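You operate a simulated robot arm through the tools that you are given. There is no shell and no other tool. Be economical: measure what you need, move in short steps, check, and stop when the job is done.

You are at the controls of a simulated two-armed robot. One attempt, no reset.

## Task
Fetch the orange housing from the shelf under the dark bench and set it in the purple tote. Open the upper drawer, take the short orange housing and put it in the inside of the upper drawer, then shut the drawer. Put the white card that says "spare" from the top of the dark bench on top of the carton there and the white card labelled "check" on the top of the wooden bench. Open the lower drawer, put the short pink housing in the inside of the lower drawer and shut the drawer again. The order is free.

Only the result counts: the job must be done as asked and must still hold three seconds after the hand-in. Knocking over, shifting, dropping, spilling or breaking anything else fails it.

## Robot
Two 7-joint arms with two-finger parallel grippers on one trunk, on a base that drives. Base frame: it is fixed to the floor where the robot stands at the start and does not move with it; the origin is under the middle of the robot, x ahead of it, y to its left, z up. Lengths are in mm, angles in degrees, forces in N, time in s.
The left shoulder is at the start at [80, 131, 947], the right one opposite. With the tool pointing down near the work surface each hand reaches from about 100 to 740 mm from the robot's upright axis, wherever it stands, measured 20 degrees to its own side. Places, roughly: carton [1000, 250, 1000]; inside of the lower drawer [1000, -900, 500]; inside of the upper drawer [1000, -900, 700]; lower drawer [900, -900, 500]; orange housing [500, 250, 500]; purple tote (40x30x18 cm) [-1400, 2900, 900]; short orange housing [1000, -250, 1000]; short pink housing [750, 0, 1000]; top of the wooden bench [1100, -1200, 900]; upper drawer [900, -900, 700]; white card [750, 0, 1000]. Payload 1.57 kg a hand.
The TCP of each hand is the grasp point between the finger pads, 30 mm short of the fingertips. In the tool frame z runs along the fingers and y along their closing line. The gripper opens to 110 mm. The fingers are 24 mm wide and 12 mm thick; the gripper's body (48 by 112 mm) begins 78 mm behind the TCP.
Orientation is told as [roll, pitch, yaw] about the base's x, y, z axes, in that order, counted from this pose: with the fingers straight down and closing along the base's y, the tool's x points along the base's -x, its y along +y and its z along -z.

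## Interface
- The arms move only by the tool send_rows. It takes "left_commands", "right_commands" or both (then of equal length, played together; a hand with none holds still); each is a list of rows, each a list of 7 numbers: the shift along the base's x, y, z in units of 40 mm (1.0 is 40 mm), then the turn, a rotation vector about the base's x, y, z in units of 6 degrees (1.0 is 6 degrees), then the gripper command, from -1 (shut) to 1 (fully open), values between in proportion. In form: [[dx, dy, dz, wx, wy, wz, fingers], ...]. A call has 1 to 12 rows; each row shifts and turns the commanded pose from where the row before left it. A call with a number of a shift or a turn outside -1 to 1 is refused whole. A row lasts 0.2 s, in which the tool goes at most 50 mm and 8.6 degrees; a call with a longer step from one row to the next is refused whole, and so is a gripper value outside its range. Where a pose cannot be reached the arm comes as near as it can. A force on the tool above 40 N (or 10 N above the force at the start of the call, whichever is more), or a blocked arm, ends the call early, and 0.2 s more pass. The fingers move at their own pace (about 108 mm/s each) and stop on an object; they squeeze with about 24 N. The grip force told is the motor's: it shows also when the fingers shut on nothing. Time passes only in rows, and 0.2 s behind the last, so rows that do not move let the fingers close. The reply holds the time, the measured pose of the TCP, the force on the tool along the base axes, the opening and the grip force, in the units named above and with some noise, with the torque about the TCP (base axes, N m) and any sound that the robot's microphone picked up.
- Cameras (640 x 400 px; columns grow to the right, rows downward): "scene" is now at [-59.6, -24.5, 1410.6]; the picture's right is [-0.31, -0.95, 0.00], its down [-0.61, 0.20, -0.77] and it looks along [0.73, -0.24, -0.64] (base axes); focal length 243 px, centre (320, 200). "left" rides on the left gripper at [70, -16, -141] in its tool frame; the picture's right is [0.23, 0.97, 0.00], its down [-0.86, 0.20, -0.48] and it looks along [-0.47, 0.11, 0.88] (tool axes); focal length 222 px, centre (320, 200). "right" rides on the right gripper at [70, 16, -141] in its tool frame; the picture's right is [-0.23, 0.97, 0.00], its down [-0.86, -0.20, -0.48] and it looks along [-0.47, -0.11, 0.88] (tool axes); focal length 222 px, centre (320, 200). There is no depth. A picture from a camera that has moved, and an enlarged one, comes with that camera's place and axes in the base frame and with its lens.
- snapshot(camera): a new picture of that camera. It takes no simulated time.
- roll_base(legs): drives the robot by 1 to 6 legs, each [ahead, left, turn to the left] in mm, mm and degrees, along the robot's own axes; the way and the turn of a leg run together, so that a leg with both is an arc; at most 1500 mm and 180 degrees a leg. The arms and the cameras ride along, it lands a little off, and it stops where it bumps. It gives what a move gives.
- turn_head(pan, tilt): turns the head with the scene camera to pan (to the left, within 109 degrees either way) and tilt (down, from -29 to 69), counted from straight ahead of the robot. It gives what a move gives.
- close_up(camera, box): a new picture of the part [left, top, right, bottom] of that camera's present view, enlarged. It takes no simulated time.
- close_job(): hands the job in; it is judged then, once.

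Work in short steps. Places have to be worked out from the pictures, the camera data and where the tool is seen: move nearer, look again, correct. Check each grasp and each placing, and mend what went wrong. You have 207 turns and 194 pictures in all, those below and enlarged ones among them. Open the grippers and draw the arms clear of the work before you hand the job in, unless the task says otherwise; then end with one line.

The tools are called after "Emit:" as a command line: name --argument value ..., lists and objects as JSON in quotes. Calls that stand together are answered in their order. send_rows: Moves the arms, as the interface text tells. Its arguments: {"type":"object","properties":{"left_commands":{"type":"array","items":{"type":"array","items":{"type":"number"}}},"right_commands":{"type":"array","items":{"type":"array","items":{"type":"number"}}}},"required":[]} The other tools are called the same way: roll_base (legs) drives the base; turn_head (pan, tilt) turns the head that bears the scene camera; snapshot (camera) takes a picture; close_up (camera, box) takes an enlarged picture of a part of a camera's view; close_job () hands the job in.

At the start:

```text
t: 0.0
left_ee_pos: [510.6, -41.1, 1239.5]
left_tcp_rot: [0.0, 0.1, 0.0]
left_contact_force: [0.3, -0.7, 0.9]
left_ft_torque: [0.01, -0.01, 0.0]
left_width: 109.8
left_grasp_force: 0.2
right_ee_pos: [431.5, -494.7, 1219.9]
right_tcp_rot: [0.0, 0.0, 0.0]
right_contact_force: [-0.8, 0.1, -1.1]
right_ft_torque: [-0.03, -0.04, 0.0]
right_width: 109.9
right_grasp_force: 0.2
robot x, y, heading: [2.7, 2.2, -0.0]
head pan, tilt: [-18.1, 39.9]
```

scene: 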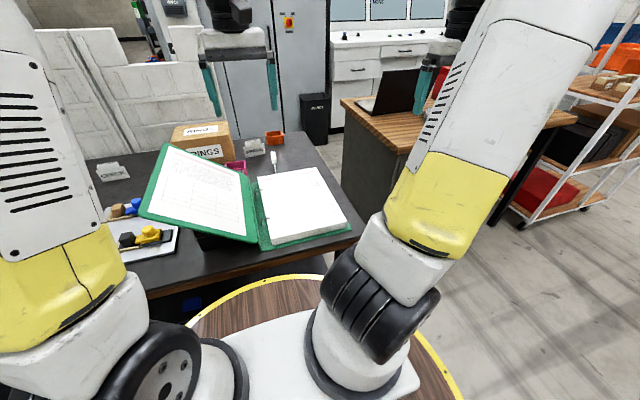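
right: 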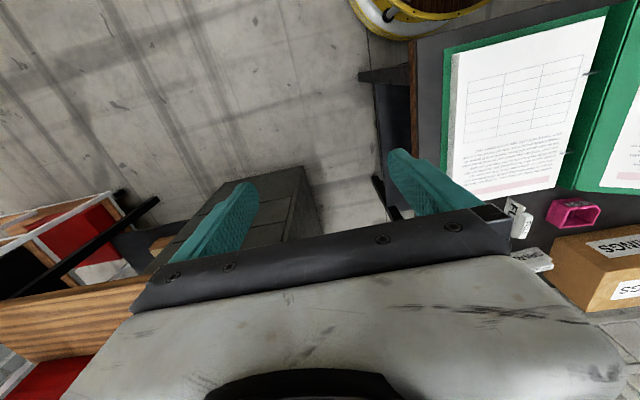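
left: 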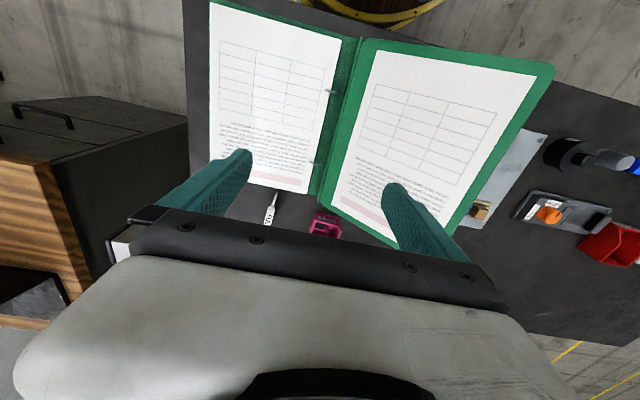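

I start by looking closer at the dark bench's far edge, where the cards, pink and orange housings and carton stand.

Emit:
close_up --camera "scene" --box '[80, 100, 320, 250]'

Emit:
close_up --camera "left" --box '[180, 0, 640, 290]'

```text
2.67 times, centred on (200, 175) of scene
camera zoom: at [-59.6, -24.5, 1410.6], right [-0.31, -0.95, 0.0], down [-0.61, 0.2, -0.77], along [0.73, -0.24, -0.64], focal length 647 px, centre (640, 267)
```

zoom: 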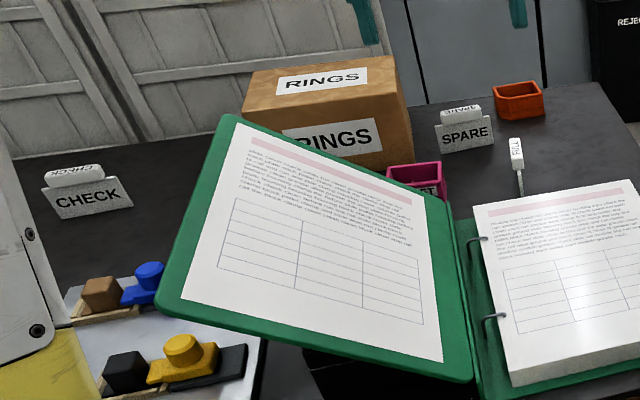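

```text
1.38 times, centred on (410, 145) of left
camera zoom: at [441.1, -57.7, 1381.5], right [-0.23, 0.97, 0.0], down [0.86, 0.2, 0.48], along [0.47, 0.11, -0.88], focal length 306 px, centre (196, 276)
```

zoom: 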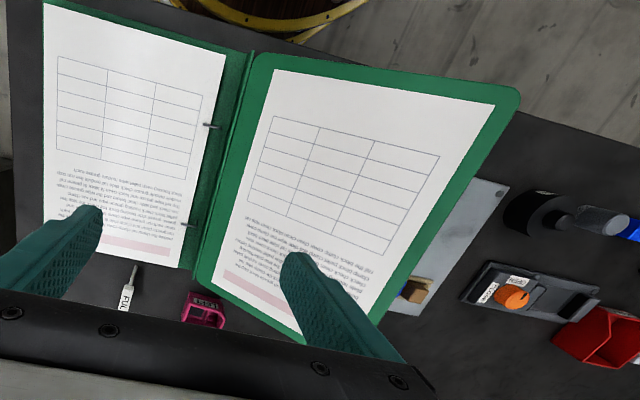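

Pink housing triangulates near (735, 25, ~945). I turn the head for the left part of the bench and for the drawers on the right.

Emit:
turn_head --pan 30 --tilt 45

Emit:
snapshot --camera "scene"

Emit:
turn_head --pan -60 --tilt 30

Emit:
snapshot --camera "scene"

Emit:
turn_head --pan 105 --tilt 15

Emit:
snapshot --camera "scene"

```text
t: 1.2
left_ee_pos: [510.2, -41.5, 1239.4]
left_tcp_rot: [0.0, 0.0, 0.0]
left_contact_force: [0.7, -0.6, -0.1]
left_ft_torque: [0.03, 0.01, -0.02]
left_width: 110.0
left_grasp_force: 0.1
right_ee_pos: [429.9, -496.4, 1218.2]
right_tcp_rot: [0.0, 0.0, 0.1]
right_contact_force: [0.8, 0.0, -0.2]
right_ft_torque: [-0.01, 0.02, 0.01]
right_width: 109.9
right_grasp_force: 0.0
robot x, y, heading: [2.8, -0.8, -0.2]
head pan, tilt: [30.0, 45.0]
```

```text
188 pictures are left
camera scene: at [-70.0, 42.5, 1403.3], right [0.5, -0.87, 0.0], down [-0.61, -0.35, -0.71], along [0.61, 0.35, -0.71], focal length 243 px, centre (320, 200)
```

scene: 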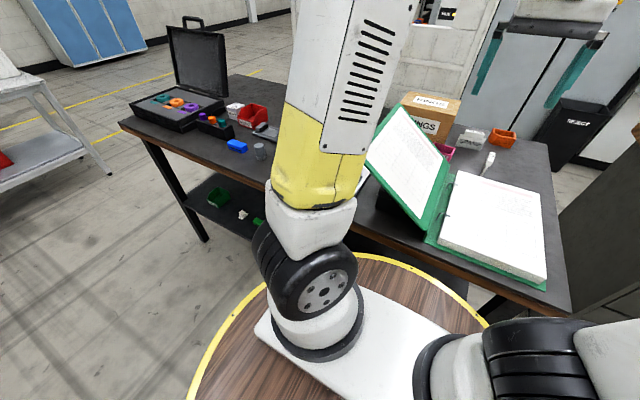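

```text
t: 2.8
left_ee_pos: [510.3, -42.1, 1239.9]
left_tcp_rot: [0.0, 0.1, 0.0]
left_contact_force: [0.5, -0.6, -0.1]
left_ft_torque: [-0.01, -0.04, 0.01]
left_width: 109.9
left_grasp_force: 0.0
right_ee_pos: [430.0, -496.0, 1219.3]
right_tcp_rot: [-0.1, -0.1, -0.1]
right_contact_force: [-0.3, -0.8, 0.2]
right_ft_torque: [0.03, 0.0, -0.02]
right_width: 110.0
right_grasp_force: 0.1
robot x, y, heading: [1.8, -0.3, -0.0]
head pan, tilt: [-60.0, 30.0]
```

```text
187 pictures are left
camera scene: at [-95.2, -76.4, 1425.9], right [-0.87, -0.5, 0.0], down [-0.25, 0.43, -0.87], along [0.43, -0.75, -0.5], focal length 243 px, centre (320, 200)
```

scene: 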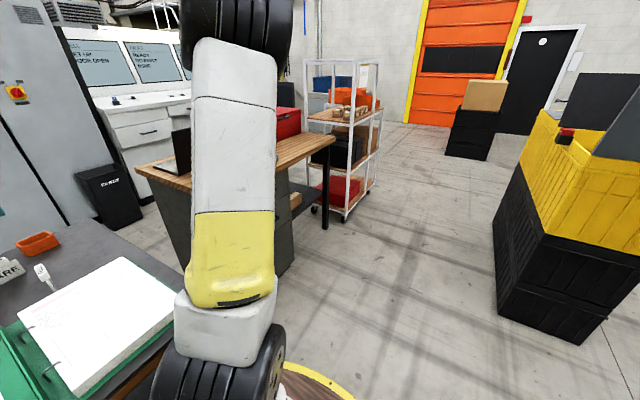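

```text
t: 5.3
left_ee_pos: [510.6, -41.3, 1240.0]
left_tcp_rot: [0.1, -0.1, 0.0]
left_contact_force: [-0.6, 0.0, 0.9]
left_ft_torque: [0.03, -0.02, 0.02]
left_width: 110.1
left_grasp_force: 0.0
right_ee_pos: [429.9, -496.1, 1218.9]
right_tcp_rot: [0.0, 0.0, -0.1]
right_contact_force: [-0.1, 0.9, -0.5]
right_ft_torque: [0.0, -0.01, 0.01]
right_width: 110.1
right_grasp_force: 0.1
robot x, y, heading: [-2.3, 2.8, 0.0]
head pan, tilt: [105.0, 15.0]
```

```text
186 pictures are left
camera scene: at [-164.6, 92.1, 1450.1], right [0.97, 0.26, 0.0], down [0.07, -0.25, -0.97], along [-0.25, 0.93, -0.26], focal length 243 px, centre (320, 200)
```

scene: 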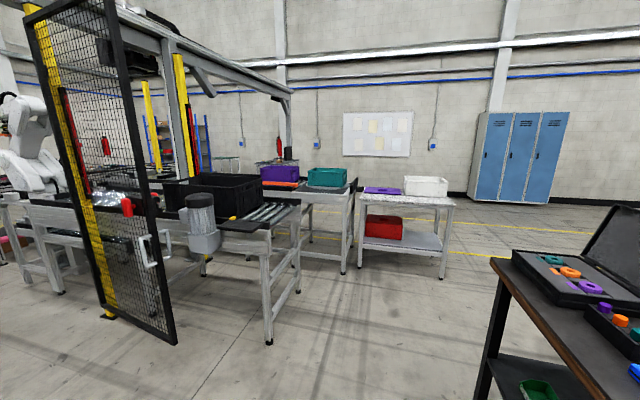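

The purple tote is far to the rear left; objects on the bench sit at its far side. I move the right hand over the SPARE/orange zone and the left one aside, to look down with the wrist camera.

Emit:
send_rows --left_commands '[[-0.15, 0.475, 0.15, 0, 0, 0, 1], [-0.15, 0.475, 0.15, 0, 0, 0, 1], [-0.15, 0.475, 0.15, 0, 0, 0, 1], [-0.15, 0.475, 0.15, 0, 0, 0, 1], [-0.15, 0.475, 0.15, 0, 0, 0, 1], [-0.15, 0.475, 0.15, 0, 0, 0, 1], [-0.15, 0.475, 0.15, 0, 0, 0, 1], [-0.15, 0.475, 0.15, 0, 0, 0, 1], [-0.15, 0.475, 0.15, 0, 0, 0, 1], [-0.15, 0.475, 0.15, 0, 0, 0, 1]]' --right_commands '[[0.55, 0.7, 0.1, 0, 0, 0, 1], [0.55, 0.7, 0.1, 0, 0, 0, 1], [0.55, 0.7, 0.1, 0, 0, 0, 1], [0.55, 0.7, 0.1, 0, 0, 0, 1], [0.55, 0.7, 0.1, 0, 0, 0, 1], [0.55, 0.7, 0.1, 0, 0, 0, 1], [0.55, 0.7, 0.1, 0, 0, 0, 1], [0.55, 0.7, 0.1, 0, 0, 0, 1], [0.55, 0.7, 0.1, 0, 0, 0, 1], [0.55, 0.7, 0.1, 0, 0, 0, 1]]'

Emit:
turn_head --pan 0 --tilt 35

Emit:
snapshot --camera "right"

Emit:
snapshot --camera "scene"

Emit:
snapshot --camera "left"

```text
t: 7.5
left_ee_pos: [450.5, 147.1, 1300.6]
left_tcp_rot: [0.0, 0.0, -0.1]
left_contact_force: [0.6, -0.3, 0.7]
left_ft_torque: [0.05, -0.02, -0.02]
left_width: 110.0
left_grasp_force: 0.1
right_ee_pos: [652.1, -214.4, 1260.4]
right_tcp_rot: [0.0, 0.1, -0.1]
right_contact_force: [-1.2, -0.5, 1.0]
right_ft_torque: [0.05, -0.01, 0.0]
right_width: 110.0
right_grasp_force: 0.1
robot x, y, heading: [-3.4, 2.1, -0.1]
head pan, tilt: [105.0, 15.0]
```

```text
t: 9.3
left_ee_pos: [451.3, 149.0, 1301.6]
left_tcp_rot: [0.0, 0.0, 0.0]
left_contact_force: [0.3, 0.7, -0.6]
left_ft_torque: [0.01, 0.0, 0.02]
left_width: 110.5
left_grasp_force: 0.0
right_ee_pos: [650.8, -214.8, 1259.4]
right_tcp_rot: [0.0, 0.0, 0.1]
right_contact_force: [-0.4, -1.1, -0.3]
right_ft_torque: [-0.01, 0.03, -0.05]
right_width: 109.9
right_grasp_force: 0.0
robot x, y, heading: [-1.2, -1.6, 0.1]
head pan, tilt: [0.0, 35.0]
```

```text
185 pictures are left
camera right: at [580.7, -197.4, 1400.6], right [0.23, 0.97, 0.0], down [0.86, -0.2, 0.48], along [0.47, -0.11, -0.88], focal length 222 px, centre (320, 200)
```

right: 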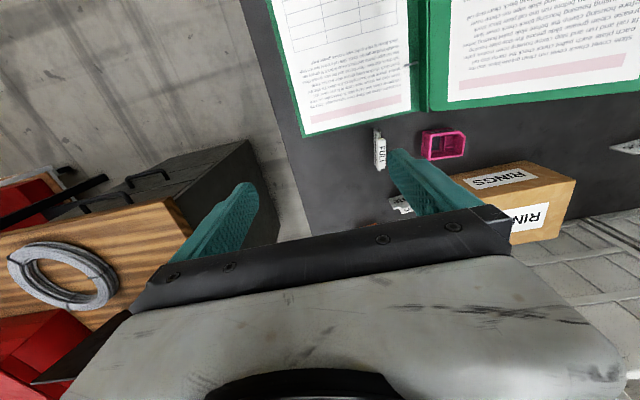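

```text
184 pictures are left
camera scene: at [-52.4, 2.0, 1418.1], right [0.0, -1.0, 0.0], down [-0.57, 0.0, -0.82], along [0.82, 0.0, -0.57], focal length 243 px, centre (320, 200)
```

scene: 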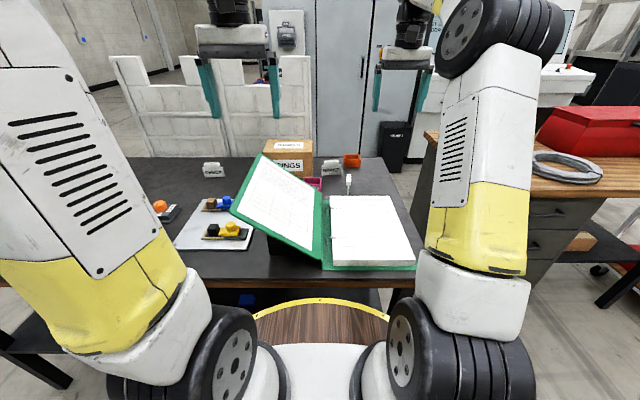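

```text
183 pictures are left
camera left: at [381.4, 132.2, 1442.1], right [-0.23, 0.97, 0.0], down [0.86, 0.2, 0.48], along [0.47, 0.11, -0.88], focal length 222 px, centre (320, 200)
```

left: 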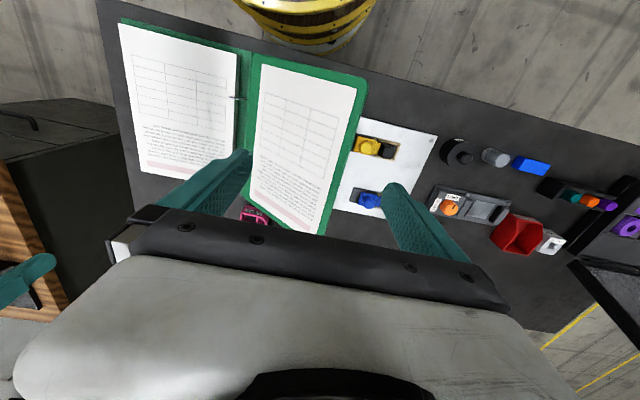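

Objects stand far back (SPARE ≈(898,-57), short orange ≈(1015,-150), pink ≈(745,22)), so I plan to reach them from the gap corner right of the dark bench. Retract the right hand, then drive there.

Emit:
send_rows --right_commands '[[-0.7, -0.5, 0.2, 0, 0, 0, 1], [-0.7, -0.5, 0.2, 0, 0, 0, 1], [-0.7, -0.5, 0.2, 0, 0, 0, 1], [-0.7, -0.5, 0.2, 0, 0, 0, 1], [-0.7, -0.5, 0.2, 0, 0, 0, 1], [-0.7, -0.5, 0.2, 0, 0, 0, 1], [-0.7, -0.5, 0.2, 0, 0, 0, 1]]'

Emit:
roll_base --legs '[[-60, 0, 0], [0, -600, 0], [0, 0, 40]]'

Emit:
turn_head --pan 0 --tilt 35

Emit:
snapshot --camera "scene"

Emit:
turn_head --pan -70 --tilt 40

Emit:
snapshot --camera "scene"

```text
t: 10.9
left_ee_pos: [450.1, 149.0, 1299.7]
left_tcp_rot: [0.0, 0.0, 0.0]
left_contact_force: [0.3, 0.2, -0.6]
left_ft_torque: [-0.01, 0.0, 0.01]
left_width: 110.0
left_grasp_force: 0.0
right_ee_pos: [454.7, -355.6, 1314.4]
right_tcp_rot: [0.0, 0.0, 0.0]
right_contact_force: [1.2, -0.2, 0.1]
right_ft_torque: [-0.02, 0.02, -0.02]
right_width: 110.0
right_grasp_force: 0.1
robot x, y, heading: [2.2, -0.7, 0.1]
head pan, tilt: [0.0, 35.0]
```

```text
t: 16.8
left_ee_pos: [189.5, -205.5, 1299.8]
left_tcp_rot: [0.1, 0.0, 40.2]
left_contact_force: [0.0, -0.1, -0.4]
left_ft_torque: [0.06, 0.0, 0.01]
left_width: 110.0
left_grasp_force: 0.0
right_ee_pos: [516.8, -588.0, 1314.1]
right_tcp_rot: [0.0, 0.1, 40.1]
right_contact_force: [0.4, 0.0, -0.6]
right_ft_torque: [-0.01, -0.02, 0.02]
right_width: 109.9
right_grasp_force: 0.0
robot x, y, heading: [-58.7, -607.3, 40.0]
head pan, tilt: [0.0, 35.0]
```

```text
t: 17.4
left_ee_pos: [189.6, -206.2, 1299.8]
left_tcp_rot: [-0.1, 0.0, 40.1]
left_contact_force: [0.4, -0.1, -0.6]
left_ft_torque: [0.01, 0.01, 0.01]
left_width: 110.3
left_grasp_force: 0.2
right_ee_pos: [518.1, -587.9, 1314.1]
right_tcp_rot: [0.0, 0.1, 40.1]
right_contact_force: [0.2, -0.6, 0.3]
right_ft_torque: [-0.01, -0.03, 0.0]
right_width: 110.2
right_grasp_force: 0.0
robot x, y, heading: [-61.6, -608.9, 40.1]
head pan, tilt: [0.0, 35.0]
```

```text
182 pictures are left
camera scene: at [-99.2, -640.5, 1418.1], right [0.64, -0.76, 0.0], down [-0.44, -0.37, -0.82], along [0.63, 0.53, -0.57], focal length 243 px, centre (320, 200)
```

scene: 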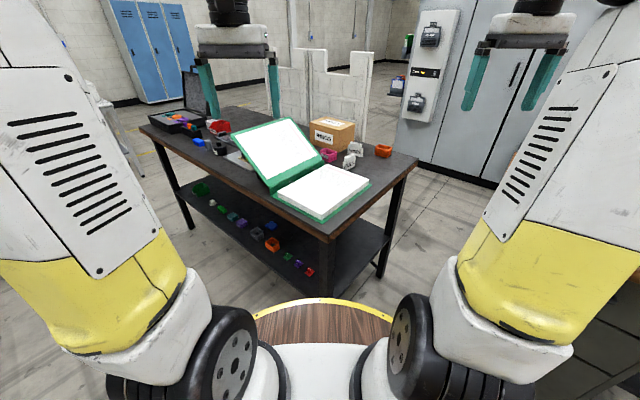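

```text
t: 18.8
left_ee_pos: [189.6, -205.4, 1299.4]
left_tcp_rot: [0.0, 0.0, 40.1]
left_contact_force: [-0.5, 0.2, -0.1]
left_ft_torque: [0.0, -0.03, -0.02]
left_width: 110.1
left_grasp_force: 0.0
right_ee_pos: [515.8, -588.0, 1315.0]
right_tcp_rot: [0.0, 0.0, 40.1]
right_contact_force: [-0.1, 0.2, -0.1]
right_ft_torque: [0.01, -0.06, -0.02]
right_width: 110.0
right_grasp_force: 0.0
robot x, y, heading: [-57.6, -607.7, 40.1]
head pan, tilt: [-70.0, 40.0]
```

```text
181 pictures are left
camera scene: at [-92.8, -739.6, 1410.6], right [-0.5, -0.87, 0.0], down [-0.56, 0.32, -0.77], along [0.66, -0.38, -0.64], focal length 243 px, centre (320, 200)
```

scene: 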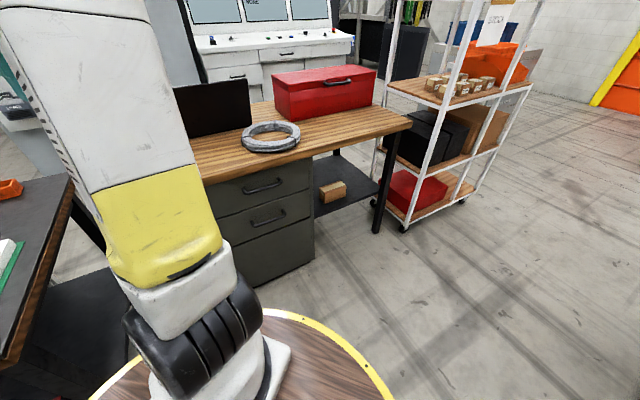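

The drawer handles compute to about (785,-950,770) and (785,-948,556). I look at the shelf under the dark bench from here before moving on.

Emit:
turn_head --pan 0 --tilt 40

Emit:
close_up --camera "scene" --box '[160, 120, 400, 270]'

Emit:
close_up --camera "scene" --box '[270, 90, 430, 190]'

```text
t: 20.2
left_ee_pos: [190.4, -205.2, 1300.4]
left_tcp_rot: [0.0, 0.1, 40.2]
left_contact_force: [-0.2, 0.0, -0.1]
left_ft_torque: [0.02, 0.0, -0.02]
left_width: 109.8
left_grasp_force: 0.0
right_ee_pos: [517.3, -588.6, 1314.5]
right_tcp_rot: [0.1, 0.0, 40.1]
right_contact_force: [0.0, 0.3, -0.3]
right_ft_torque: [0.0, 0.02, 0.04]
right_width: 110.1
right_grasp_force: 0.1
robot x, y, heading: [-57.3, -610.0, 40.2]
head pan, tilt: [0.0, 40.0]
```

```text
2.67 times, centred on (280, 195) of scene
camera zoom: at [-101.5, -642.6, 1410.6], right [0.64, -0.77, 0.0], down [-0.49, -0.41, -0.77], along [0.59, 0.49, -0.64], focal length 647 px, centre (427, 213)
```

zoom: 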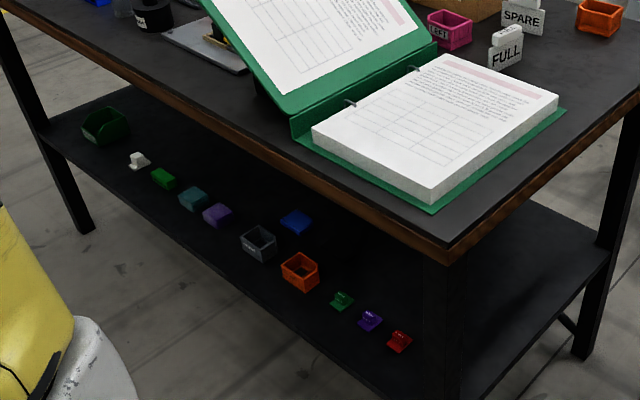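

```text
4.00 times, centred on (350, 140) of scene
camera zoom: at [-101.5, -642.6, 1410.6], right [0.64, -0.77, 0.0], down [-0.49, -0.41, -0.77], along [0.59, 0.49, -0.64], focal length 971 px, centre (200, 440)
```

zoom: 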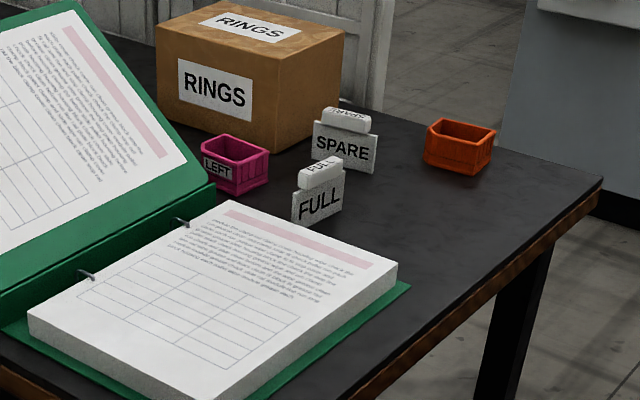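

Positions now: short orange ≈(980,-147), pink ≈(742,20), SPARE ≈(872,-48), carton front face x≈860, y 47–258, top z≈1008; bench top ≈900. I drive into the corner in two legs.

Emit:
roll_base --legs '[[0, -238, 0], [287, 0, 0]]'

Emit:
snapshot --camera "scene"

Emit:
snapshot --camera "right"

```text
t: 23.6
left_ee_pos: [565.6, -202.3, 1300.9]
left_tcp_rot: [0.0, 0.1, 39.6]
left_contact_force: [-0.5, -0.1, -0.1]
left_ft_torque: [0.03, 0.0, 0.0]
left_width: 109.9
left_grasp_force: 0.1
right_ee_pos: [890.1, -587.3, 1315.8]
right_tcp_rot: [0.0, 0.0, 39.7]
right_contact_force: [0.1, 0.2, 0.7]
right_ft_torque: [0.04, 0.0, 0.03]
right_width: 109.9
right_grasp_force: 0.1
robot x, y, heading: [315.6, -605.6, 39.8]
head pan, tilt: [0.0, 40.0]
```

```text
178 pictures are left
camera scene: at [272.1, -638.6, 1410.5], right [0.64, -0.77, 0.0], down [-0.49, -0.41, -0.77], along [0.59, 0.49, -0.64], focal length 243 px, centre (320, 200)
```

scene: 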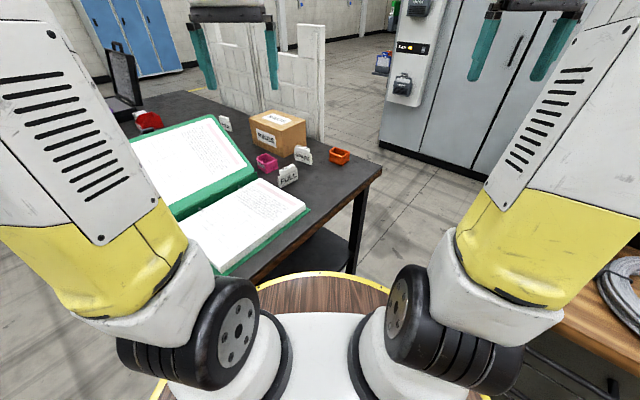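

```text
177 pictures are left
camera right: at [826.4, -619.5, 1456.2], right [-0.45, 0.89, 0.0], down [0.79, 0.39, 0.48], along [0.43, 0.21, -0.88], focal length 222 px, centre (320, 200)
```

right: 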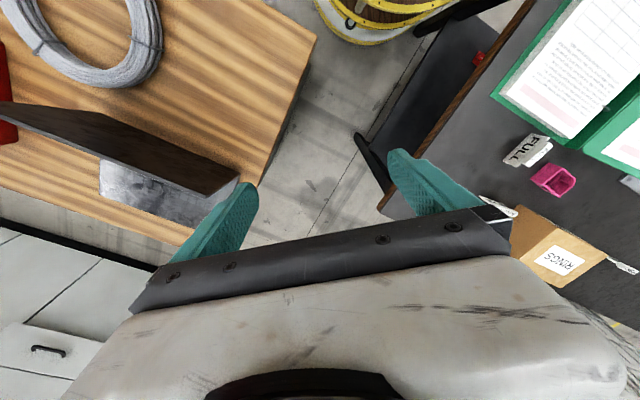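

The short orange confirms at ≈(975,-147). I bring the right hand to a tilted hover in front of it.

Emit:
send_rows --right_commands '[[0.03, 0.99, -0.4, 0.476, -0.567, 0, 1], [0.03, 0.99, -0.4, 0.476, -0.567, 0, 1], [0.03, 0.99, -0.4, 0.476, -0.567, 0, 1], [0.03, 0.99, -0.4, 0.476, -0.567, 0, 1], [0.03, 0.99, -0.4, 0.476, -0.567, 0, 1], [0.03, 0.99, -0.4, 0.476, -0.567, 0, 1], [0.03, 0.99, -0.4, 0.476, -0.567, 0, 1], [0.03, 0.99, -0.4, 0.476, -0.567, 0, 1], [0.03, 0.99, -0.4, 0.476, -0.567, 0, 1]]'

Emit:
snapshot --camera "right"

Emit:
close_up --camera "scene" --box '[240, 100, 400, 200]'

```text
t: 25.6
left_ee_pos: [566.4, -203.9, 1299.9]
left_tcp_rot: [0.1, 0.0, 39.7]
left_contact_force: [0.2, 0.9, 1.0]
left_ft_torque: [0.04, -0.01, 0.0]
left_width: 110.0
left_grasp_force: 0.0
right_ee_pos: [902.1, -232.1, 1171.2]
right_tcp_rot: [0.3, -40.0, 39.6]
right_contact_force: [0.7, -0.4, 0.3]
right_ft_torque: [0.01, 0.01, -0.01]
right_width: 110.1
right_grasp_force: 0.0
robot x, y, heading: [320.1, -605.6, 39.7]
head pan, tilt: [0.0, 40.0]
```

```text
176 pictures are left
camera right: at [781.5, -311.9, 1234.8], right [-0.49, 0.86, 0.15], down [0.4, 0.07, 0.92], along [0.78, 0.51, -0.37], focal length 222 px, centre (320, 200)
```

right: 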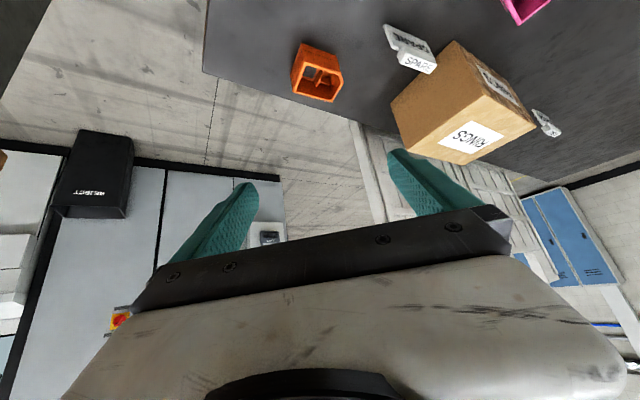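

```text
4.00 times, centred on (320, 150) of scene
camera zoom: at [272.1, -638.9, 1410.5], right [0.64, -0.77, 0.0], down [-0.49, -0.41, -0.77], along [0.59, 0.49, -0.64], focal length 971 px, centre (320, 400)
```

zoom: 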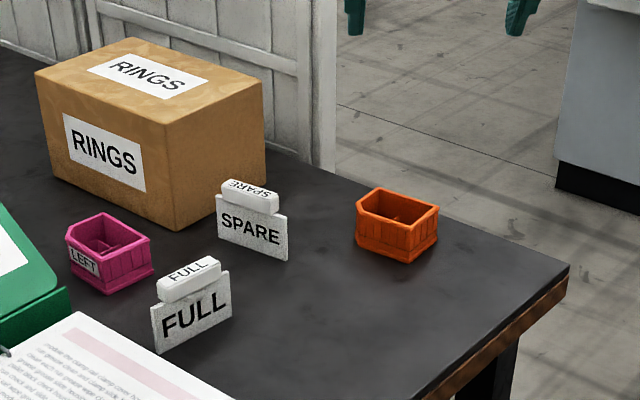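

Box corners give the short orange at ≈(985,-142), about 60 x 70 mm, turned about 5°. I turn the right tool to yaw 5°, tilt 55° forward so the fingers close across its y-width, and hover behind it.

Emit:
send_rows --right_commands '[[-0.06, 0.19, -0.25, 0, 0, -0.96, 1], [-0.06, 0.19, -0.25, 0, 0, -0.96, 1], [-0.06, 0.19, -0.25, 0, 0, -0.96, 1], [-0.06, 0.19, -0.25, 0, 0, -0.96, 1], [-0.06, 0.19, -0.25, 0, 0, -0.96, 1], [-0.06, 0.19, -0.25, 0, 0, -0.96, 1], [-0.06, 0.19, -0.25, 0.07, -0.83, 0, 1], [-0.06, 0.19, -0.25, 0.07, -0.83, 0, 1], [-0.06, 0.19, -0.25, 0.07, -0.83, 0, 1]]'

Emit:
snapshot --camera "right"

Emit:
close_up --camera "scene" --box '[240, 80, 440, 205]'

```text
t: 27.7
left_ee_pos: [560.6, -196.1, 1300.3]
left_tcp_rot: [0.7, 0.0, 40.8]
left_contact_force: [-16.1, 22.1, 6.7]
left_ft_torque: [-0.39, -0.37, 0.33]
left_width: 86.1
left_grasp_force: 0.0
right_ee_pos: [885.0, -169.1, 1081.4]
right_tcp_rot: [0.1, -54.9, 4.5]
right_contact_force: [0.3, -0.6, 0.1]
right_ft_torque: [-0.02, 0.0, -0.01]
right_width: 110.0
right_grasp_force: 0.0
robot x, y, heading: [315.4, -603.4, 39.5]
head pan, tilt: [0.0, 40.0]
stopped in row 9 (left hand): the force on the tool passed its limit at 42 N (the readings are from after the stop); the commanded pose is now the measured one
```

```text
174 pictures are left
camera right: at [728.7, -164.3, 1105.9], right [0.05, 0.98, 0.19], down [0.12, -0.19, 0.97], along [0.99, -0.03, -0.12], focal length 222 px, centre (320, 200)
```

right: 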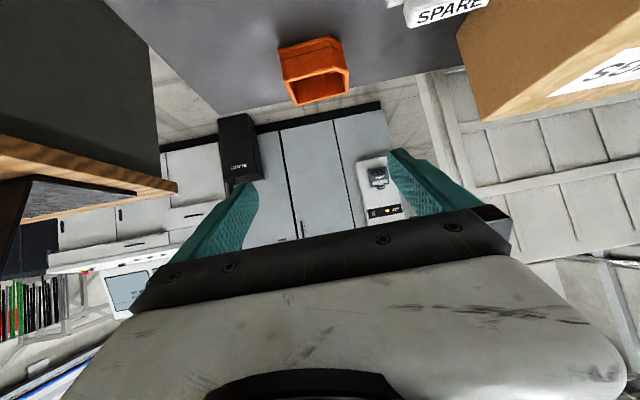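

```text
3.20 times, centred on (340, 142) of scene
camera zoom: at [272.3, -638.5, 1410.6], right [0.64, -0.77, 0.0], down [-0.49, -0.41, -0.77], along [0.59, 0.49, -0.64], focal length 777 px, centre (256, 384)
```

zoom: 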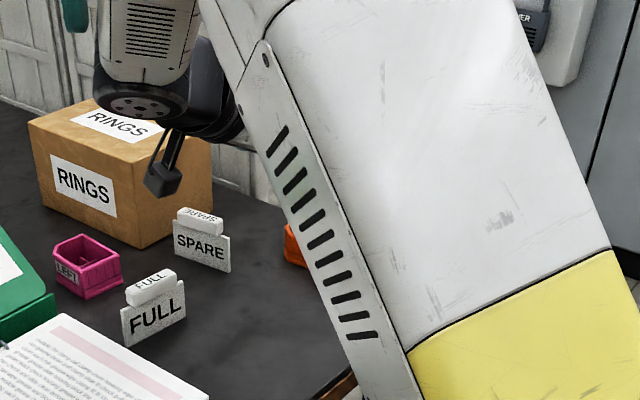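

The right elbow touched the left hand, so I move the left hand away to its own side first.

Emit:
send_rows --left_commands '[[-0.8, 0.5, 0, 0, 0, 0, 1], [-0.8, 0.5, 0, 0, 0, 0, 1], [-0.8, 0.5, 0, 0, 0, 0, 1], [-0.8, 0.5, 0, 0, 0, 0, 1], [-0.8, 0.5, 0, 0, 0, 0, 1]]'

Emit:
send_rows --right_commands '[[0.3, 0.15, -0.6, 0, 0, 0.08, 1], [0.3, 0.1, -0.6, 0, 0, 0, 1], [0.3, 0.1, -0.6, 0, 0, 0, 1], [0.3, 0.1, -0.5, 0, 0, 0, 1]]'

Emit:
snapshot --camera "right"

```text
t: 28.9
left_ee_pos: [403.0, -99.6, 1300.9]
left_tcp_rot: [0.5, 0.1, 40.2]
left_contact_force: [-0.5, 0.0, 0.9]
left_ft_torque: [0.04, -0.02, 0.01]
left_width: 109.9
left_grasp_force: 0.1
right_ee_pos: [882.5, -166.1, 1081.4]
right_tcp_rot: [0.3, -54.9, 4.8]
right_contact_force: [0.4, 0.1, -0.2]
right_ft_torque: [0.0, -0.01, -0.01]
right_width: 110.2
right_grasp_force: 0.0
robot x, y, heading: [314.1, -606.7, 39.7]
head pan, tilt: [0.0, 40.0]
```

```text
t: 29.9
left_ee_pos: [400.9, -98.3, 1299.8]
left_tcp_rot: [0.5, 0.1, 40.3]
left_contact_force: [1.0, 0.1, -0.5]
left_ft_torque: [-0.01, -0.01, -0.02]
left_width: 110.1
left_grasp_force: 0.2
right_ee_pos: [930.8, -147.9, 989.1]
right_tcp_rot: [0.2, -55.0, 5.1]
right_contact_force: [-0.6, 0.2, 0.4]
right_ft_torque: [0.03, 0.03, 0.01]
right_width: 110.2
right_grasp_force: 0.1
robot x, y, heading: [315.1, -607.1, 39.2]
head pan, tilt: [0.0, 40.0]
```

```text
172 pictures are left
camera right: at [774.6, -145.7, 1013.4], right [0.04, 0.98, 0.19], down [0.12, -0.19, 0.97], along [0.99, -0.02, -0.12], focal length 222 px, centre (320, 200)
```

right: 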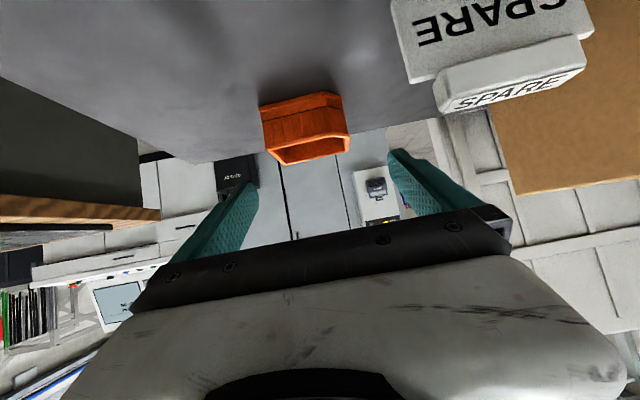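

The near face spans y -186…-111, x≈960; I advance to grasp pose (985,-146,934) and close.

Emit:
send_rows --right_commands '[[0.45, 0.02, -0.46, 0, 0, 0, 1], [0.45, 0.02, -0.46, 0, 0, 0, 1], [0.45, 0.01, -0.42, 0, 0, 0, 1], [0, 0, 0, 0, 0, 0, -1], [0, 0, 0, 0, 0, 0, -1], [0, 0, 0, 0, 0, 0, -1]]'

Emit:
snapshot --camera "right"

```text
t: 31.3
left_ee_pos: [400.9, -99.1, 1301.1]
left_tcp_rot: [0.6, 0.2, 40.3]
left_contact_force: [0.3, 1.2, 0.1]
left_ft_torque: [-0.01, -0.02, -0.03]
left_width: 110.0
left_grasp_force: 0.1
right_ee_pos: [984.4, -145.8, 936.6]
right_tcp_rot: [0.1, -55.0, 5.3]
right_contact_force: [0.8, 0.0, 0.8]
right_ft_torque: [-0.11, 0.0, 0.02]
right_width: 71.8
right_grasp_force: 24.4
robot x, y, heading: [315.1, -602.2, 39.8]
head pan, tilt: [0.0, 40.0]
```

```text
171 pictures are left
camera right: at [827.6, -143.7, 961.0], right [0.04, 0.98, 0.19], down [0.12, -0.19, 0.97], along [0.99, -0.02, -0.12], focal length 222 px, centre (320, 200)
```

right: 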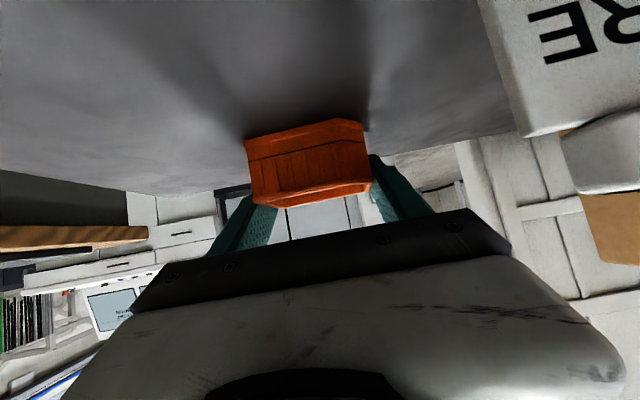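

Grip holds (71.8 mm). As the grip is tilted, I'll set the box down nearer at (800,-200) on the bench and regrasp it with the tool vertical; first lift and shift.

Emit:
send_rows --right_commands '[[0, 0, 0.8, 0, 0, 0, -1], [0, 0, 0.8, 0, 0, 0, -1], [0, 0, 0.8, 0, 0, 0, -1], [-0.92, -0.27, 0, 0, 0, 0, -1], [-0.92, -0.27, 0, 0, 0, 0, -1], [-0.92, -0.27, 0, 0, 0, 0, -1], [-0.92, -0.27, 0, 0, 0, 0, -1], [-0.92, -0.27, 0, 0, 0, 0, -1]]'

Emit:
snapshot --camera "scene"

Emit:
snapshot --camera "right"

```text
t: 33.1
left_ee_pos: [397.3, -98.9, 1303.6]
left_tcp_rot: [0.5, -0.5, 40.7]
left_contact_force: [-0.2, 0.8, -0.6]
left_ft_torque: [-0.02, 0.07, -0.02]
left_width: 110.1
left_grasp_force: 0.0
right_ee_pos: [817.2, -210.6, 1034.4]
right_tcp_rot: [0.8, -54.8, 2.8]
right_contact_force: [0.0, 0.3, -0.9]
right_ft_torque: [-0.03, 0.0, 0.02]
right_width: 71.7
right_grasp_force: 24.4
robot x, y, heading: [316.2, -598.8, 39.7]
head pan, tilt: [0.0, 40.0]
```

```text
170 pictures are left
camera scene: at [272.5, -638.2, 1410.6], right [0.64, -0.77, 0.0], down [-0.49, -0.41, -0.77], along [0.59, 0.49, -0.64], focal length 243 px, centre (320, 200)
```

scene: 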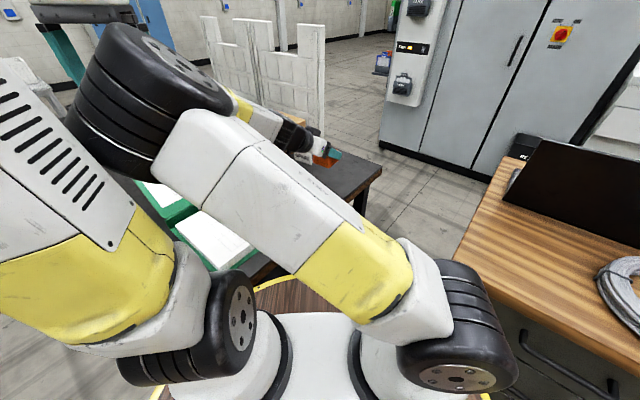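

```text
169 pictures are left
camera right: at [660.4, -202.5, 1058.7], right [0.07, 0.98, 0.19], down [0.12, -0.2, 0.97], along [0.99, -0.05, -0.13], focal length 222 px, centre (320, 200)
```

right: 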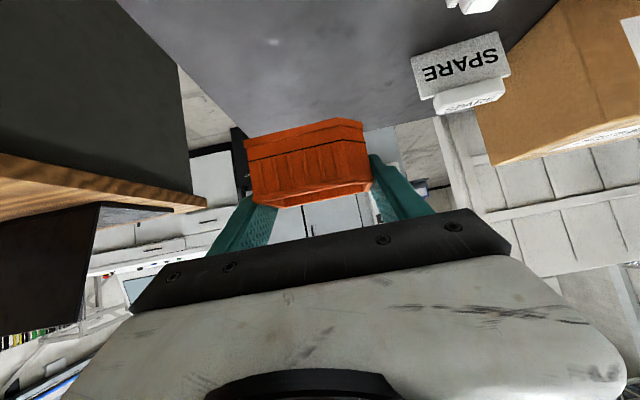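

The right elbow crowds the left arm at this yaw. I swing the tool back to yaw ≈40° (elbow outward) while holding the box above the clear spot.

Emit:
send_rows --right_commands '[[0.03, 0, 0.1, 0, 0, 0.9, -1], [0.03, 0, 0, 0, 0, 0.9, -1], [0.03, 0, 0, 0, 0, 0.9, -1], [0.03, 0, 0, 0, 0, 0.9, -1], [0.03, 0, 0, 0, 0, 0.9, -1], [0.03, 0, 0, 0, 0, 0.9, -1], [0.03, 0, 0, 0, 0, 0.8, -1]]'

Emit:
snapshot --camera "scene"

```text
t: 34.7
left_ee_pos: [401.7, -98.5, 1300.3]
left_tcp_rot: [0.5, 0.1, 40.3]
left_contact_force: [-0.4, 0.3, 0.4]
left_ft_torque: [-0.04, -0.02, 0.03]
left_width: 110.0
left_grasp_force: 0.1
right_ee_pos: [808.3, -200.4, 1036.8]
right_tcp_rot: [0.1, -55.0, 42.6]
right_contact_force: [-0.4, -0.3, -1.5]
right_ft_torque: [-0.01, -0.02, -0.01]
right_width: 71.8
right_grasp_force: 23.7
robot x, y, heading: [314.0, -603.9, 39.7]
head pan, tilt: [0.0, 40.0]
```

```text
168 pictures are left
camera scene: at [271.9, -638.3, 1410.6], right [0.64, -0.77, 0.0], down [-0.49, -0.41, -0.77], along [0.59, 0.49, -0.64], focal length 243 px, centre (320, 200)
```

scene: 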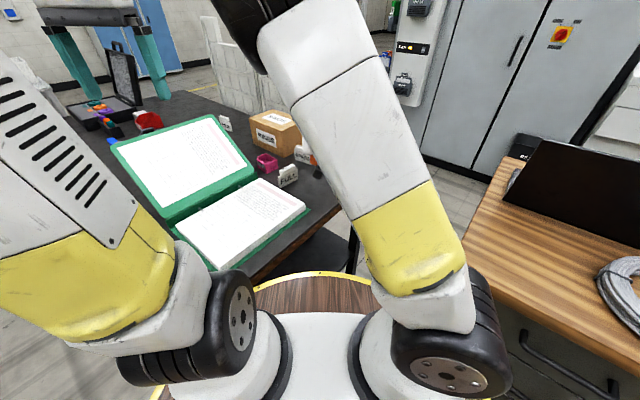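

Elbow is now clear. I lower the box to the bench at ≈(830,-215), stopping on contact.

Emit:
send_rows --right_commands '[[0.28, -0.19, -0.6, 0, 0, 0, -1], [0.27, -0.19, -0.6, 0, 0, 0, -1], [0, 0, -0.6, 0, 0, 0, -1], [0, 0, -0.5, 0, 0, 0, -1], [0, 0, -0.15, 0, 0, 0, -1]]'

Emit:
snapshot --camera "right"

```text
t: 35.9
left_ee_pos: [401.9, -97.8, 1300.4]
left_tcp_rot: [0.5, 0.0, 40.4]
left_contact_force: [0.2, 0.1, 0.8]
left_ft_torque: [0.03, 0.0, 0.01]
left_width: 110.0
left_grasp_force: 0.1
right_ee_pos: [831.2, -215.5, 938.4]
right_tcp_rot: [0.2, -54.9, 42.4]
right_contact_force: [1.0, 0.2, 0.0]
right_ft_torque: [0.02, -0.01, -0.03]
right_width: 71.8
right_grasp_force: 23.6
robot x, y, heading: [317.8, -607.1, 39.7]
head pan, tilt: [0.0, 40.0]
```

```text
167 pictures are left
camera right: at [705.4, -308.5, 962.5], right [-0.56, 0.81, 0.19], down [0.21, -0.08, 0.97], along [0.8, 0.59, -0.12], focal length 222 px, centre (320, 200)
```

right: 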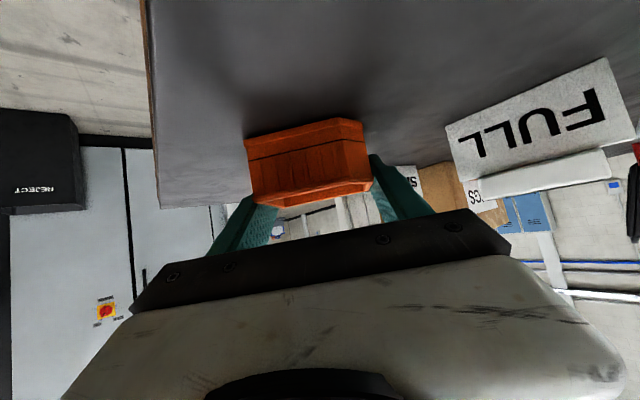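

Almost on the surface; 4 mm lower, open, and back out along the tool axis.

Emit:
send_rows --right_commands '[[0, 0, -0.08, 0, 0, 0, -1], [0, 0, 0, 0, 0, 0, 0.2], [0, 0, 0, 0, 0, 0, 1], [-0.3, -0.28, 0.3, 0, 0, 0, 1], [-0.5, -0.46, 0.5, 0, 0, 0, 1], [-0.5, -0.46, 0.6, 0, 0, 0, 1], [-0.3, -0.2, 0.9, 0, 0, 0, 1], [0, 0, 0.9, 0, 0, 0, 1]]'

Emit:
send_rows --right_commands '[[0.25, 0.2, 0.3, -0.65, 0.7, 0, 1], [0.25, 0.2, 0.3, -0.65, 0.7, 0, 1], [0.25, 0.2, 0.1, -0.65, 0.7, 0, 1], [0.25, 0.2, 0, -0.65, 0.7, 0, 1], [0.25, 0.2, 0, -0.65, 0.7, 0, 1], [0.25, 0.2, 0, -0.65, 0.7, 0, 1], [0.1, 0.2, 0, -0.65, 0.7, 0, 1], [0, 0, 0, -0.65, 0.7, 0, 1], [0, 0, 0, -0.65, 0.7, 0, 1], [0, 0, 0, -0.3, 0.33, 0, 1]]'

Emit:
snapshot --camera "right"

```text
t: 37.7
left_ee_pos: [401.3, -97.9, 1299.3]
left_tcp_rot: [0.6, 0.0, 40.3]
left_contact_force: [-1.3, 0.0, -0.9]
left_ft_torque: [-0.05, 0.01, 0.04]
left_width: 110.0
left_grasp_force: 0.1
right_ee_pos: [766.1, -270.8, 1062.9]
right_tcp_rot: [0.2, -54.9, 42.5]
right_contact_force: [-0.8, 0.4, 0.1]
right_ft_torque: [0.0, -0.01, 0.01]
right_width: 110.1
right_grasp_force: 0.0
robot x, y, heading: [313.5, -607.0, 39.7]
head pan, tilt: [0.0, 40.0]
```

```text
t: 39.9
left_ee_pos: [402.5, -98.7, 1300.4]
left_tcp_rot: [0.6, 0.1, 40.3]
left_contact_force: [-0.4, 0.7, 0.2]
left_ft_torque: [0.03, -0.01, -0.02]
left_width: 109.7
left_grasp_force: 0.2
right_ee_pos: [832.7, -215.1, 1090.4]
right_tcp_rot: [-0.3, -0.6, 42.6]
right_contact_force: [-0.1, -0.4, 0.0]
right_ft_torque: [0.01, -0.01, -0.02]
right_width: 109.6
right_grasp_force: 0.0
robot x, y, heading: [312.5, -603.2, 39.8]
head pan, tilt: [0.0, 40.0]
```

```text
166 pictures are left
camera right: at [767.7, -250.9, 1231.6], right [-0.49, 0.87, 0.0], down [0.76, 0.43, 0.49], along [0.42, 0.24, -0.87], focal length 222 px, centre (320, 200)
```

right: 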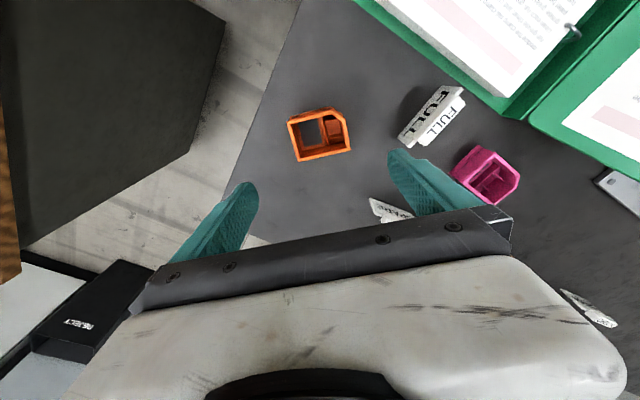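

The box is right beneath the vertical tool (≈(826,-217)); I descend and grip it.

Emit:
send_rows --right_commands '[[-0.04, 0, -0.9, 0, 0, 0, 1], [-0.04, 0, -0.9, 0, 0, 0, 1], [-0.04, -0.03, -0.9, 0, 0, 0, 1], [0, 0, -0.9, 0, 0, 0, 1], [0, 0, -0.3, 0, 0, 0, 1], [0, 0, 0, 0, 0, 0, -1], [0, 0, 0, 0, 0, 0, -1], [0, 0, 0, 0, 0, 0, -1]]'

Emit:
snapshot --camera "right"

```text
t: 41.7
left_ee_pos: [401.9, -97.6, 1300.6]
left_tcp_rot: [0.4, 0.1, 40.2]
left_contact_force: [0.1, 0.4, 0.5]
left_ft_torque: [0.01, 0.02, 0.0]
left_width: 110.4
left_grasp_force: 0.1
right_ee_pos: [827.0, -215.8, 935.6]
right_tcp_rot: [-0.1, -0.6, 42.5]
right_contact_force: [-1.0, 0.4, -0.1]
right_ft_torque: [0.0, -0.02, 0.01]
right_width: 71.6
right_grasp_force: 24.0
robot x, y, heading: [312.4, -605.4, 39.7]
head pan, tilt: [0.0, 40.0]
```

```text
165 pictures are left
camera right: at [762.6, -252.1, 1075.6], right [-0.49, 0.87, 0.0], down [0.76, 0.43, 0.49], along [0.43, 0.24, -0.87], focal length 222 px, centre (320, 200)
```

right: 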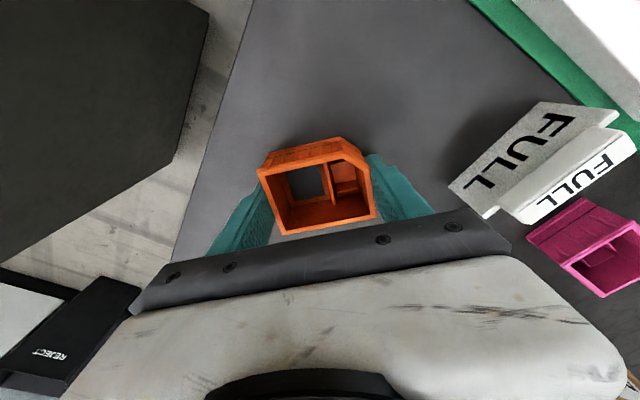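

Gripped vertically. I lift and draw the arm back, then reverse out of the corner towards a stance before the drawers (robot ≈(0,-1050), heading 0).

Emit:
send_rows --right_commands '[[0, 0, 0.9, 0, 0, 0, -1], [0, 0, 0.9, 0, 0, 0, -1], [0, 0, 0.9, 0, 0, 0, -1], [0, 0, 0.9, 0, 0, 0, -1], [0, -0.3, 0.9, 0, 0, 0, -1], [-0.3, -0.7, 0.8, 0, 0, 0, -1], [-0.3, -0.7, 0.8, 0, 0, 0, -1], [-0.3, -0.8, 0.8, 0, 0, 0, -1], [-0.3, -0.8, 0.7, 0, 0, 0, -1], [-0.3, -0.8, 0, 0, 0, 0, -1], [-0.3, -0.8, 0, 0, 0, 0, -1]]'

Emit:
roll_base --legs '[[-400, 0, 0], [0, 0, -40], [0, -200, 0]]'

Emit:
turn_head --pan 0 --tilt 35

Emit:
snapshot --camera "scene"

```text
t: 44.1
left_ee_pos: [401.8, -98.9, 1300.7]
left_tcp_rot: [0.5, 0.2, 40.3]
left_contact_force: [-0.2, 0.5, 0.5]
left_ft_torque: [-0.05, 0.0, -0.02]
left_width: 109.9
left_grasp_force: 0.1
right_ee_pos: [754.7, -412.8, 1239.9]
right_tcp_rot: [-0.2, -0.8, 42.6]
right_contact_force: [0.7, -0.1, -2.1]
right_ft_torque: [-0.01, 0.02, 0.01]
right_width: 71.6
right_grasp_force: 23.9
robot x, y, heading: [316.6, -606.2, 39.4]
head pan, tilt: [0.0, 40.0]
```

```text
t: 49.6
left_ee_pos: [400.3, -728.6, 1299.1]
left_tcp_rot: [0.5, 0.1, 0.2]
left_contact_force: [0.4, -1.0, 0.0]
left_ft_torque: [0.01, -0.01, -0.05]
left_width: 110.3
left_grasp_force: 0.1
right_ee_pos: [469.5, -1197.9, 1240.0]
right_tcp_rot: [-0.2, -0.7, 2.5]
right_contact_force: [-0.9, -0.5, -1.0]
right_ft_torque: [-0.02, -0.04, -0.01]
right_width: 71.6
right_grasp_force: 24.1
robot x, y, heading: [8.5, -1059.9, -0.2]
head pan, tilt: [0.0, 40.0]
```

```text
t: 50.3
left_ee_pos: [400.4, -729.6, 1300.1]
left_tcp_rot: [0.4, 0.0, 0.2]
left_contact_force: [-0.6, 0.2, 0.6]
left_ft_torque: [-0.01, 0.0, 0.01]
left_width: 110.2
left_grasp_force: 0.1
right_ee_pos: [467.8, -1197.8, 1239.7]
right_tcp_rot: [-0.2, -0.7, 2.6]
right_contact_force: [0.3, -0.6, -1.3]
right_ft_torque: [0.0, -0.01, 0.01]
right_width: 71.8
right_grasp_force: 24.3
robot x, y, heading: [4.4, -1064.0, -0.4]
head pan, tilt: [0.0, 35.0]
```

```text
164 pictures are left
camera scene: at [-45.3, -1059.4, 1418.1], right [-0.01, -1.0, 0.0], down [-0.57, 0.0, -0.82], along [0.82, -0.01, -0.57], focal length 243 px, centre (320, 200)
```

scene: 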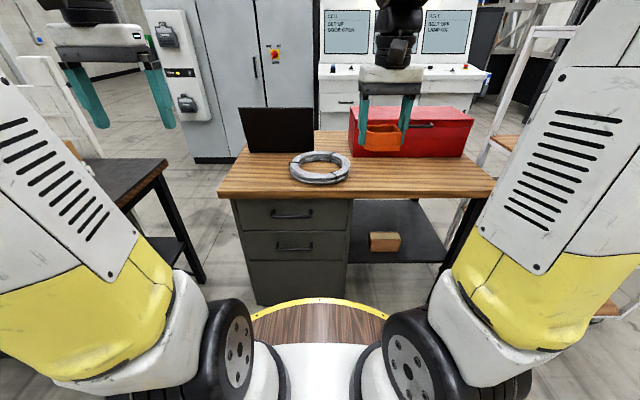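

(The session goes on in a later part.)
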